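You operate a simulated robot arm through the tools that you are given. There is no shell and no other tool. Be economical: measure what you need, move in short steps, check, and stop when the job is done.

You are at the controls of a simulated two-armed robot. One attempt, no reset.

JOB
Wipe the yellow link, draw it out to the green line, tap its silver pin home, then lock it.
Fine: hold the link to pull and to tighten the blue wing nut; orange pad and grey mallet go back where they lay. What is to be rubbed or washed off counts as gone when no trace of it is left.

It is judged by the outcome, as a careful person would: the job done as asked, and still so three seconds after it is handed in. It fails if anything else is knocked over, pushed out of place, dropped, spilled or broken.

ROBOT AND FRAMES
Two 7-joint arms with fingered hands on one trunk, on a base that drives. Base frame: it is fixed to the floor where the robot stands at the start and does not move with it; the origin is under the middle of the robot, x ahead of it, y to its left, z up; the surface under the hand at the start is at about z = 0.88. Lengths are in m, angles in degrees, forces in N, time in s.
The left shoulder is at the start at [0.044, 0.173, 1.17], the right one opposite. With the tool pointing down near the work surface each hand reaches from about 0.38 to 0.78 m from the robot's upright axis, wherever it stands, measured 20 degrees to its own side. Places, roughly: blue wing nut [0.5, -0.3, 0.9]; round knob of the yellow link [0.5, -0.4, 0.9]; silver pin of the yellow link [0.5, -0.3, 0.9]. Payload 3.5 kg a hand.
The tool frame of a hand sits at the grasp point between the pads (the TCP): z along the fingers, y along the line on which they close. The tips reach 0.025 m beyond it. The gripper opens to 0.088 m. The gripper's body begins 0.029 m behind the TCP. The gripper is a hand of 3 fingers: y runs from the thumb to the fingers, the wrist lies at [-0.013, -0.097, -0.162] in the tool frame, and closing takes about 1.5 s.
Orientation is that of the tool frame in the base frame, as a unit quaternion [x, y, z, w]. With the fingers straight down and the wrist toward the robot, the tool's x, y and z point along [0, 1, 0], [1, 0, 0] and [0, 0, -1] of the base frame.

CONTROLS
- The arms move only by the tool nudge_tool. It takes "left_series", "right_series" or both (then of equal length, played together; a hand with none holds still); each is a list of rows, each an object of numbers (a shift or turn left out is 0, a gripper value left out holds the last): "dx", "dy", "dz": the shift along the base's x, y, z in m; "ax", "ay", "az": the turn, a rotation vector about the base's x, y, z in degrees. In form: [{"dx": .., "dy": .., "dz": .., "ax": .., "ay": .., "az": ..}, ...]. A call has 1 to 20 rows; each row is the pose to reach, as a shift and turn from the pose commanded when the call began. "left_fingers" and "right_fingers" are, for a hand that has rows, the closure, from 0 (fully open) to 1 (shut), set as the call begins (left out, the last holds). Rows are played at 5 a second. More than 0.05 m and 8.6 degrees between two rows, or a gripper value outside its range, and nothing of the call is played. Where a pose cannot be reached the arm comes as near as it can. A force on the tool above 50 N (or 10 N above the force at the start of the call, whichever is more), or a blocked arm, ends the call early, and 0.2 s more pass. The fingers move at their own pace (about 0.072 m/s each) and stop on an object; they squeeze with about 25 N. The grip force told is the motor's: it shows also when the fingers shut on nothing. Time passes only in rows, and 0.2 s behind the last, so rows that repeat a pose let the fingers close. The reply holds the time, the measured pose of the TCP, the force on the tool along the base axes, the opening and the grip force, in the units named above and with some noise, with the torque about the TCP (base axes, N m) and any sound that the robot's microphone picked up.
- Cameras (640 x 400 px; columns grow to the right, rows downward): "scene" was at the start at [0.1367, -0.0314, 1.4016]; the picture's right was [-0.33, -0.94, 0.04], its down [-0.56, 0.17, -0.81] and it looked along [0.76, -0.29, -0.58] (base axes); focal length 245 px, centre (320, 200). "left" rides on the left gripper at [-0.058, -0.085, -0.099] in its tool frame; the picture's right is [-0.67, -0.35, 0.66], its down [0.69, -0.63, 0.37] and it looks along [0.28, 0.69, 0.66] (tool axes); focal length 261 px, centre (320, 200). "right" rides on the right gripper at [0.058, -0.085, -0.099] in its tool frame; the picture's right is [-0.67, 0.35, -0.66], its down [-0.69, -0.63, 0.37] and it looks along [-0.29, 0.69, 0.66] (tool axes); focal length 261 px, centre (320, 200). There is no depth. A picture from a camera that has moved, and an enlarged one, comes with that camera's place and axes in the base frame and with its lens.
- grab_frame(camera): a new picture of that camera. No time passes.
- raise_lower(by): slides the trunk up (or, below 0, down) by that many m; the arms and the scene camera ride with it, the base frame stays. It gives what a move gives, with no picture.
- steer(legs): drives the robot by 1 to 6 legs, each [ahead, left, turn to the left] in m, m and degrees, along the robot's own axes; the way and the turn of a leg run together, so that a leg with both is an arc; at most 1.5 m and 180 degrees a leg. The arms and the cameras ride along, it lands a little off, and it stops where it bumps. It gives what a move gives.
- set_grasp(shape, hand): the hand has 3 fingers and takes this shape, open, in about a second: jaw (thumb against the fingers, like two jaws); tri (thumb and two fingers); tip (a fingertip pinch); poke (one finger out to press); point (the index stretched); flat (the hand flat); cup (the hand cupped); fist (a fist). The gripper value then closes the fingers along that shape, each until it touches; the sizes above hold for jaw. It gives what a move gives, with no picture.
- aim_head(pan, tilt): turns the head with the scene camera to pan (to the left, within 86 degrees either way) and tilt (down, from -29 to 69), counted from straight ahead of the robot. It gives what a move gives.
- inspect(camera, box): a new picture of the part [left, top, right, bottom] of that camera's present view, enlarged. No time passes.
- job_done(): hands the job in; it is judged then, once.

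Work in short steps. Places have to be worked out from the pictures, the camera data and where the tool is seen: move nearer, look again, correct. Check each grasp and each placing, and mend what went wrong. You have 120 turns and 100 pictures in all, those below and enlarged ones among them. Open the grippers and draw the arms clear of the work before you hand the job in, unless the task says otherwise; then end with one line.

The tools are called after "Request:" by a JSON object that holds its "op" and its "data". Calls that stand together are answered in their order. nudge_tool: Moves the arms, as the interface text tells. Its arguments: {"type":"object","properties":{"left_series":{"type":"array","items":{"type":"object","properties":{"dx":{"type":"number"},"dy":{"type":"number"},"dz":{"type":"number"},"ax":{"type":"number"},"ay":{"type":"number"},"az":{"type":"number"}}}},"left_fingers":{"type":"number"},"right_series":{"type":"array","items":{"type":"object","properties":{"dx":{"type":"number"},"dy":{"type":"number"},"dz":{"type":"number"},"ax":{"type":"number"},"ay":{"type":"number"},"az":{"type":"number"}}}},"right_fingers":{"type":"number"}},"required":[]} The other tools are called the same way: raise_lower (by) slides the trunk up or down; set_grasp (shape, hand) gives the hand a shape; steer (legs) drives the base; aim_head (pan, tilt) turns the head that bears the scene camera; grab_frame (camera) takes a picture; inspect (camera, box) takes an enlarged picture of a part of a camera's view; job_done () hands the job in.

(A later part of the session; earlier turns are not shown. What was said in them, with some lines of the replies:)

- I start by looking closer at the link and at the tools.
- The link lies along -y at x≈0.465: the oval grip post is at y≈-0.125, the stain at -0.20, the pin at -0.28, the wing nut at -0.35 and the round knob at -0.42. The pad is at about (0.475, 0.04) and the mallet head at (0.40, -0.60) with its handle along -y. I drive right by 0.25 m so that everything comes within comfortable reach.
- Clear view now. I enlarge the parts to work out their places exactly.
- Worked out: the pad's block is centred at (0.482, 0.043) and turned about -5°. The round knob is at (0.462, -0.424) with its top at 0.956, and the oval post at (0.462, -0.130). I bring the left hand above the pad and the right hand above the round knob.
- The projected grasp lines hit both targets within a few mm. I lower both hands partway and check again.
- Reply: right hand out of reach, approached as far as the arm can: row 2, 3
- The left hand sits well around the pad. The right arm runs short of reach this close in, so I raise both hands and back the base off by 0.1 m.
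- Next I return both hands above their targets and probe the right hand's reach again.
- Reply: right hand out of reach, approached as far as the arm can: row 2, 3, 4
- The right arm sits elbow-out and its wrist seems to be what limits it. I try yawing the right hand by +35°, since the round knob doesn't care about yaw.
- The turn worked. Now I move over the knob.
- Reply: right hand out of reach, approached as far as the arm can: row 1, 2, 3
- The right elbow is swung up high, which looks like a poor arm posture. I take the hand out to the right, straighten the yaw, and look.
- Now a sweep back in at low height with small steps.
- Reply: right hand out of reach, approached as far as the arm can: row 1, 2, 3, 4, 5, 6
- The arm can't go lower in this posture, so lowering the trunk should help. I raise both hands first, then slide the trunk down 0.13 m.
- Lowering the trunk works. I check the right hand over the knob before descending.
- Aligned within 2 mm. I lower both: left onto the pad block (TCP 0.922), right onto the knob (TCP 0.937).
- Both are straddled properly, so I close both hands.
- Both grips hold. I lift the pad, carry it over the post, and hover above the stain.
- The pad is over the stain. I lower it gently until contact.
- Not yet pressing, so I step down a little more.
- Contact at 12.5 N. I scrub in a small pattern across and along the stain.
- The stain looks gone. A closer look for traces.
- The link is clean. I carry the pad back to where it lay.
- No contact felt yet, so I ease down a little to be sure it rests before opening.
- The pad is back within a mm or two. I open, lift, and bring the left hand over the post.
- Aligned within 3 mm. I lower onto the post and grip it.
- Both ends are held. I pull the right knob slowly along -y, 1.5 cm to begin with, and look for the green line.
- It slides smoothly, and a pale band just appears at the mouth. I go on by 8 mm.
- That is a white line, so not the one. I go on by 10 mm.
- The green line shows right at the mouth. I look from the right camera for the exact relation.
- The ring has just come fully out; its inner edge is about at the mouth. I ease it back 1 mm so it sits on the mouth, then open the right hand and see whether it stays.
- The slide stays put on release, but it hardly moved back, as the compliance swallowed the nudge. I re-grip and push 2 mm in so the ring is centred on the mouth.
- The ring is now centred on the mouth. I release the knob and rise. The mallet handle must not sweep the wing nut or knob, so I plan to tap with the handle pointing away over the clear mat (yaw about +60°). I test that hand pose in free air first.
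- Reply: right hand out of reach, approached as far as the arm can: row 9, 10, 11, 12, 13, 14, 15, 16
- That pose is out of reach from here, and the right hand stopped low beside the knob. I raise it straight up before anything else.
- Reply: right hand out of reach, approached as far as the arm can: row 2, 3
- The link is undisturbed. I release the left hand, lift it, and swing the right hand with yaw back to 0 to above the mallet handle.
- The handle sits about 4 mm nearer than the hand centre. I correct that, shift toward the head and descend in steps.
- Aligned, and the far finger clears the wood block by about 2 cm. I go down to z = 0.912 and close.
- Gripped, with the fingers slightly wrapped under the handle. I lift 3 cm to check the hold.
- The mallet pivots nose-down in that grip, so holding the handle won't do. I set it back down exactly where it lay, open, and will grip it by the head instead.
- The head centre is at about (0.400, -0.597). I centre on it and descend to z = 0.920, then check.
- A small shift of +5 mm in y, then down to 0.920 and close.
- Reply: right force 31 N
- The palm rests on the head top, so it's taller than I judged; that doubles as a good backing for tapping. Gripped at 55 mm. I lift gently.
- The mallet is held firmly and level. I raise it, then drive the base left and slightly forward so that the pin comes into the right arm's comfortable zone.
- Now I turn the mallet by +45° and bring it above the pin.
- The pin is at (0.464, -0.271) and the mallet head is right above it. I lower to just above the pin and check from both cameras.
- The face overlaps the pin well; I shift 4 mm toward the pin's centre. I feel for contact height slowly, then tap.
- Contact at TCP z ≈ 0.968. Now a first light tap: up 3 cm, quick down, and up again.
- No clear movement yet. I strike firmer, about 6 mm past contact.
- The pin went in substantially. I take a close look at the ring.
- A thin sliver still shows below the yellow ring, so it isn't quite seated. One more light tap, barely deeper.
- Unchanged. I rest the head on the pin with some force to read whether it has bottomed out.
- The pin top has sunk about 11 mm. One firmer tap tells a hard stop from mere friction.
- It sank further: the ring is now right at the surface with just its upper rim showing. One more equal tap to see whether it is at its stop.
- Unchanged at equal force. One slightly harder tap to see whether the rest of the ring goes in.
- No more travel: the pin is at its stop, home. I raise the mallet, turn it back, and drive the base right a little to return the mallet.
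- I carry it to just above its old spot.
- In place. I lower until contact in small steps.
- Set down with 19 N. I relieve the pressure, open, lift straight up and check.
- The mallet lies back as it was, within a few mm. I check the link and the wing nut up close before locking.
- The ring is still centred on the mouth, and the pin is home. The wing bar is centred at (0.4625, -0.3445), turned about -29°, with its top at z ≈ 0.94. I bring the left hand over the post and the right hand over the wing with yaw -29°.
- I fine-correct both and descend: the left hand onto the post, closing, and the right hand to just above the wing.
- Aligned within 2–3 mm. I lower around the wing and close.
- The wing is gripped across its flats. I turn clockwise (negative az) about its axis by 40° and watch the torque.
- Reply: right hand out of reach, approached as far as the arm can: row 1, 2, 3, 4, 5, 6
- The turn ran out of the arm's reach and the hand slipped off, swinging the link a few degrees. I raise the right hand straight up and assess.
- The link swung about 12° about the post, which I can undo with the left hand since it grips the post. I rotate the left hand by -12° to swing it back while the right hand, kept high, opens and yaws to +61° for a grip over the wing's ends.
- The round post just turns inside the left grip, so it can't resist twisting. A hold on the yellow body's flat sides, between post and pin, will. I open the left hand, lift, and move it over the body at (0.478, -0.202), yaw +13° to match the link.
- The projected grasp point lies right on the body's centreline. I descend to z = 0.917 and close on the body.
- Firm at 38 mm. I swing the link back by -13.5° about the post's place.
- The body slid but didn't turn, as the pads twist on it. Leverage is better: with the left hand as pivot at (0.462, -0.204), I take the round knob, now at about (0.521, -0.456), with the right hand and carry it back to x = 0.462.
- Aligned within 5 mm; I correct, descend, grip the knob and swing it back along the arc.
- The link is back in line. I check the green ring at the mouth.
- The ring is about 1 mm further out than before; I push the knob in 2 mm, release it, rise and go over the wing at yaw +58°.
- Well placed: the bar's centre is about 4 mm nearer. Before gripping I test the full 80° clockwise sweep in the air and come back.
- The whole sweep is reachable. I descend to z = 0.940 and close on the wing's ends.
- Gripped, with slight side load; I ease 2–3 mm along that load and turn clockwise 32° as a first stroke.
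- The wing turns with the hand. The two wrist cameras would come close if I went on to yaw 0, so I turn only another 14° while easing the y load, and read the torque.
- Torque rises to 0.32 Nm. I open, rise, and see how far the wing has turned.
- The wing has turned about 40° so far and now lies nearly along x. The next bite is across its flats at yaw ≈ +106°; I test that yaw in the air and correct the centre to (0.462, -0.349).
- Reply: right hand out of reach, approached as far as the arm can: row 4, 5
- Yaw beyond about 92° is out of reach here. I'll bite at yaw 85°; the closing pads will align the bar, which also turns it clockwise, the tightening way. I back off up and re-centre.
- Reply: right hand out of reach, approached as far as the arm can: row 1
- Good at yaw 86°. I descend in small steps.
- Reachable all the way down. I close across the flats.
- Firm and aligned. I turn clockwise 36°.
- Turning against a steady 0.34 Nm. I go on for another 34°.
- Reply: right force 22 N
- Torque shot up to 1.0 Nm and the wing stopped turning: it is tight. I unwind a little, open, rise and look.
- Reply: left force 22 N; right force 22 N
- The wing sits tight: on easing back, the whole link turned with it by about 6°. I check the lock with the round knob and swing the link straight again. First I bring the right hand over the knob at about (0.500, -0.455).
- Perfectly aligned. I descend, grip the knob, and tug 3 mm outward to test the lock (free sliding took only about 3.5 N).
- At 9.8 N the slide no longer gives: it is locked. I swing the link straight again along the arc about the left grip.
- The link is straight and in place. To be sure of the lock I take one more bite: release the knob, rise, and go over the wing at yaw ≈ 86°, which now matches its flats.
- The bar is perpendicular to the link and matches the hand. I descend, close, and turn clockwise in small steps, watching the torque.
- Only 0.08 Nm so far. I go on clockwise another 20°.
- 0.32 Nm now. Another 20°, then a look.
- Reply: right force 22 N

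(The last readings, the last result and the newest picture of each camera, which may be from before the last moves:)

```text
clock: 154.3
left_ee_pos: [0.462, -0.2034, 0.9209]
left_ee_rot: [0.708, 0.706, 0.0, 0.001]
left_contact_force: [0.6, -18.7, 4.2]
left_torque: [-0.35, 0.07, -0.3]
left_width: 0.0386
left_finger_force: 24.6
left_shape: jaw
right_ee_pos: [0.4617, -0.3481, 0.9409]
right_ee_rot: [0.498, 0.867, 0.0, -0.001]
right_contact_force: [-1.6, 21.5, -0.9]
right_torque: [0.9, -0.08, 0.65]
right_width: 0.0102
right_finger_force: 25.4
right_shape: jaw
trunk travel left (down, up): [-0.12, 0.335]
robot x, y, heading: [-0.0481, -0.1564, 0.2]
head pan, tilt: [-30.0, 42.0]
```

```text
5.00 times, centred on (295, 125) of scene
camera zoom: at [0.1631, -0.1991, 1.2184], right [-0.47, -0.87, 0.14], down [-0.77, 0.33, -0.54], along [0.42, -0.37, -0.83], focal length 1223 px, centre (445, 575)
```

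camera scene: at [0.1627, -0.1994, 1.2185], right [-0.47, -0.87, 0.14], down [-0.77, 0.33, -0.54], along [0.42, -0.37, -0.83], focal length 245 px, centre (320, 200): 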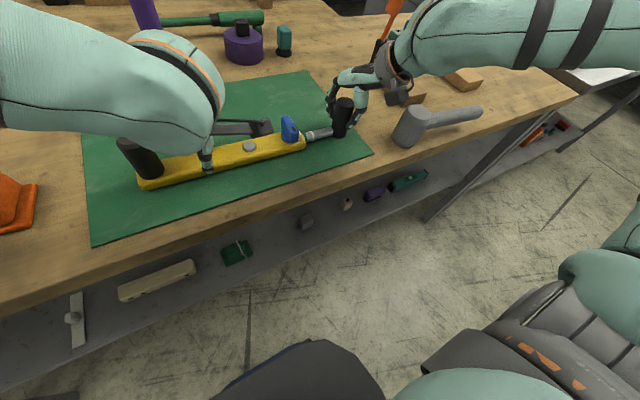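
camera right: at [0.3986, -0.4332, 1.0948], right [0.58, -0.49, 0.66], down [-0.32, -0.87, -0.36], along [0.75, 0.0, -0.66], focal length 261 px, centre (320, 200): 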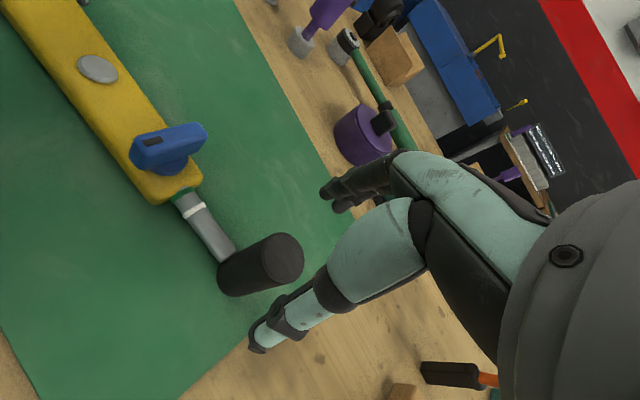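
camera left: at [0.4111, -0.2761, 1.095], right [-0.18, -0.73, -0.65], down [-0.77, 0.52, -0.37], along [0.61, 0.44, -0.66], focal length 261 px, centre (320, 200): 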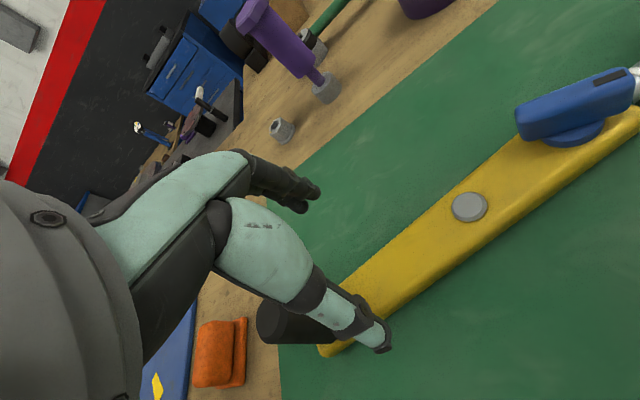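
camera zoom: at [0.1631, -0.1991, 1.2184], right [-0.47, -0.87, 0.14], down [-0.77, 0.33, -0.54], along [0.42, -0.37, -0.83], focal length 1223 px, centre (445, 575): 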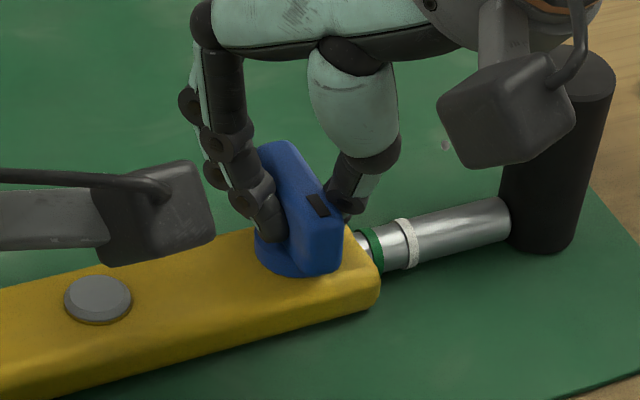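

The hand twists but the wing no longer moves, with the torque climbing to 0.65 Nm and more: it is at its tight stop. I unwind the hand fully before opening so that nothing gets dragged.

Request:
{"op": "nudge_tool", "data": {"left_series": [{}, {}, {}, {}, {}, {}], "right_series": [{"az": 8}, {"az": 16}, {"az": 24}, {"az": 32}, {"az": 40}, {"az": 42}]}}

Request:
{"op": "nudge_tool", "data": {"left_series": [{}, {}, {}, {}, {}, {}, {}, {}], "right_series": [{}, {}, {}, {}, {"dz": 0.02}, {"dz": 0.05}, {"dz": 0.09}, {"dz": 0.12}], "right_fingers": 0}}

Request:
{"op": "grab_frame", "data": {"camera": "scene"}}

```text
clock: 155.7
left_ee_pos: [0.4602, -0.2041, 0.9183]
left_ee_rot: [0.707, 0.707, -0.001, -0.001]
left_contact_force: [-2.5, -2.7, -0.5]
left_torque: [-0.04, -0.05, -0.09]
left_width: 0.0381
left_finger_force: 24.9
left_shape: jaw
right_ee_pos: [0.4625, -0.3486, 0.9412]
right_ee_rot: [0.152, 0.988, 0.0, 0.0]
right_contact_force: [3.7, -1.5, 1.4]
right_torque: [-0.02, -0.07, -0.05]
right_width: 0.0099
right_finger_force: 24.1
right_shape: jaw
trunk travel left (down, up): [-0.12, 0.335]
robot x, y, heading: [-0.0531, -0.1523, 0.3]
head pan, tilt: [-30.0, 42.0]
```

```text
clock: 157.5
left_ee_pos: [0.4619, -0.204, 0.9189]
left_ee_rot: [0.707, 0.707, 0.0, -0.001]
left_contact_force: [-0.7, -0.7, -0.3]
left_torque: [-0.04, -0.02, -0.01]
left_width: 0.0383
left_finger_force: 25.2
left_shape: jaw
right_ee_pos: [0.4625, -0.3494, 1.0591]
right_ee_rot: [0.155, 0.988, 0.0, -0.001]
right_contact_force: [-0.9, -0.5, 0.4]
right_torque: [-0.01, 0.0, 0.0]
right_width: 0.0877
right_finger_force: 0.1
right_shape: jaw
trunk travel left (down, up): [-0.12, 0.335]
robot x, y, heading: [-0.0483, -0.1594, 0.1]
head pan, tilt: [-30.0, 42.0]
```

```text
1 pictures are left
camera scene: at [0.1629, -0.1992, 1.2185], right [-0.47, -0.87, 0.14], down [-0.77, 0.33, -0.54], along [0.42, -0.37, -0.83], focal length 245 px, centre (320, 200)
```

scene: 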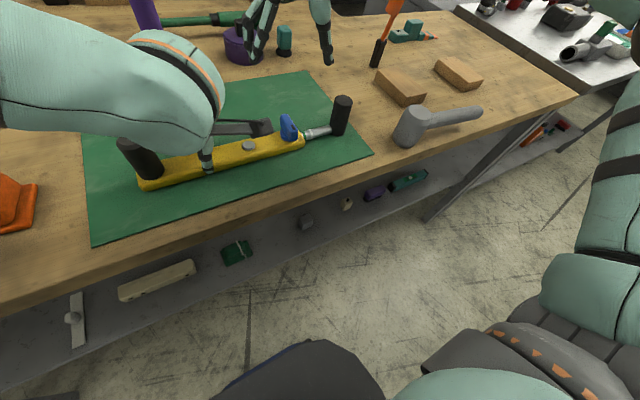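

The link lies straight in its place with the wing tight, the pin home and the mallet and pad in place. I open the left hand and draw both arms clear upward.

Request:
{"op": "nudge_tool", "data": {"left_series": [{}, {}, {}, {}, {"dz": 0.03}, {"dz": 0.07}, {"dz": 0.11}, {"dz": 0.15}, {"dz": 0.18, "dy": 0.03}, {"dz": 0.2, "dy": 0.07}], "right_series": [{}, {}, {}, {}, {"dz": 0.02}, {"dz": 0.05}, {"dz": 0.06, "dy": -0.03}, {"dz": 0.06, "dy": -0.07}, {"dz": 0.06, "dy": -0.11}, {"dz": 0.06, "dy": -0.15}], "left_fingers": 0, "right_fingers": 0}}

Request:
{"op": "inspect", "data": {"camera": "scene", "box": [60, 60, 500, 240]}}

```text
clock: 159.7
left_ee_pos: [0.46, -0.1326, 1.1215]
left_ee_rot: [0.707, 0.707, 0.0, 0.001]
left_contact_force: [0.1, 0.4, 0.3]
left_torque: [-0.05, -0.01, 0.02]
left_width: 0.0878
left_finger_force: 0.1
left_shape: jaw
right_ee_pos: [0.4593, -0.4372, 1.1198]
right_ee_rot: [0.155, 0.988, 0.0, 0.001]
right_contact_force: [-0.7, -0.4, -0.7]
right_torque: [0.0, -0.01, -0.03]
right_width: 0.0876
right_finger_force: 0.1
right_shape: jaw
right hand out of reach, approached as far as the arm can: row 9, 10
trunk travel left (down, up): [-0.12, 0.335]
robot x, y, heading: [-0.0452, -0.1597, 0.1]
head pan, tilt: [-30.0, 42.0]
```

```text
1.45 times, centred on (280, 150) of scene
camera zoom: at [0.1624, -0.1974, 1.2187], right [-0.47, -0.87, 0.15], down [-0.77, 0.33, -0.54], along [0.42, -0.37, -0.83], focal length 356 px, centre (378, 273)
```

zoom: 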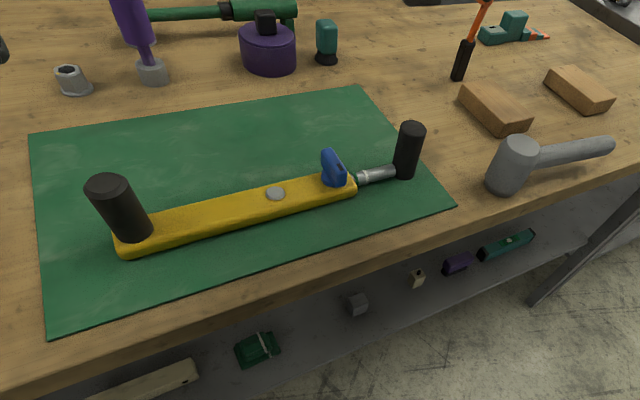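

Both hands are open and clear. The link is clean, out to the green line, pinned and locked, and the pad and mallet are back, so I hand the job in.

Request:
{"op": "job_done", "data": {}}

```text
The job is handed in.
```

The job is handed in: the yellow link is wiped clean, drawn out to the green line, its silver pin tapped home and the blue wing nut tight, with the mallet within a few mm of where it lay and the pad within a mm or two. The link swung sideways twice while I tightened the nut; I swung it back, so it lies a few mm from where it started.
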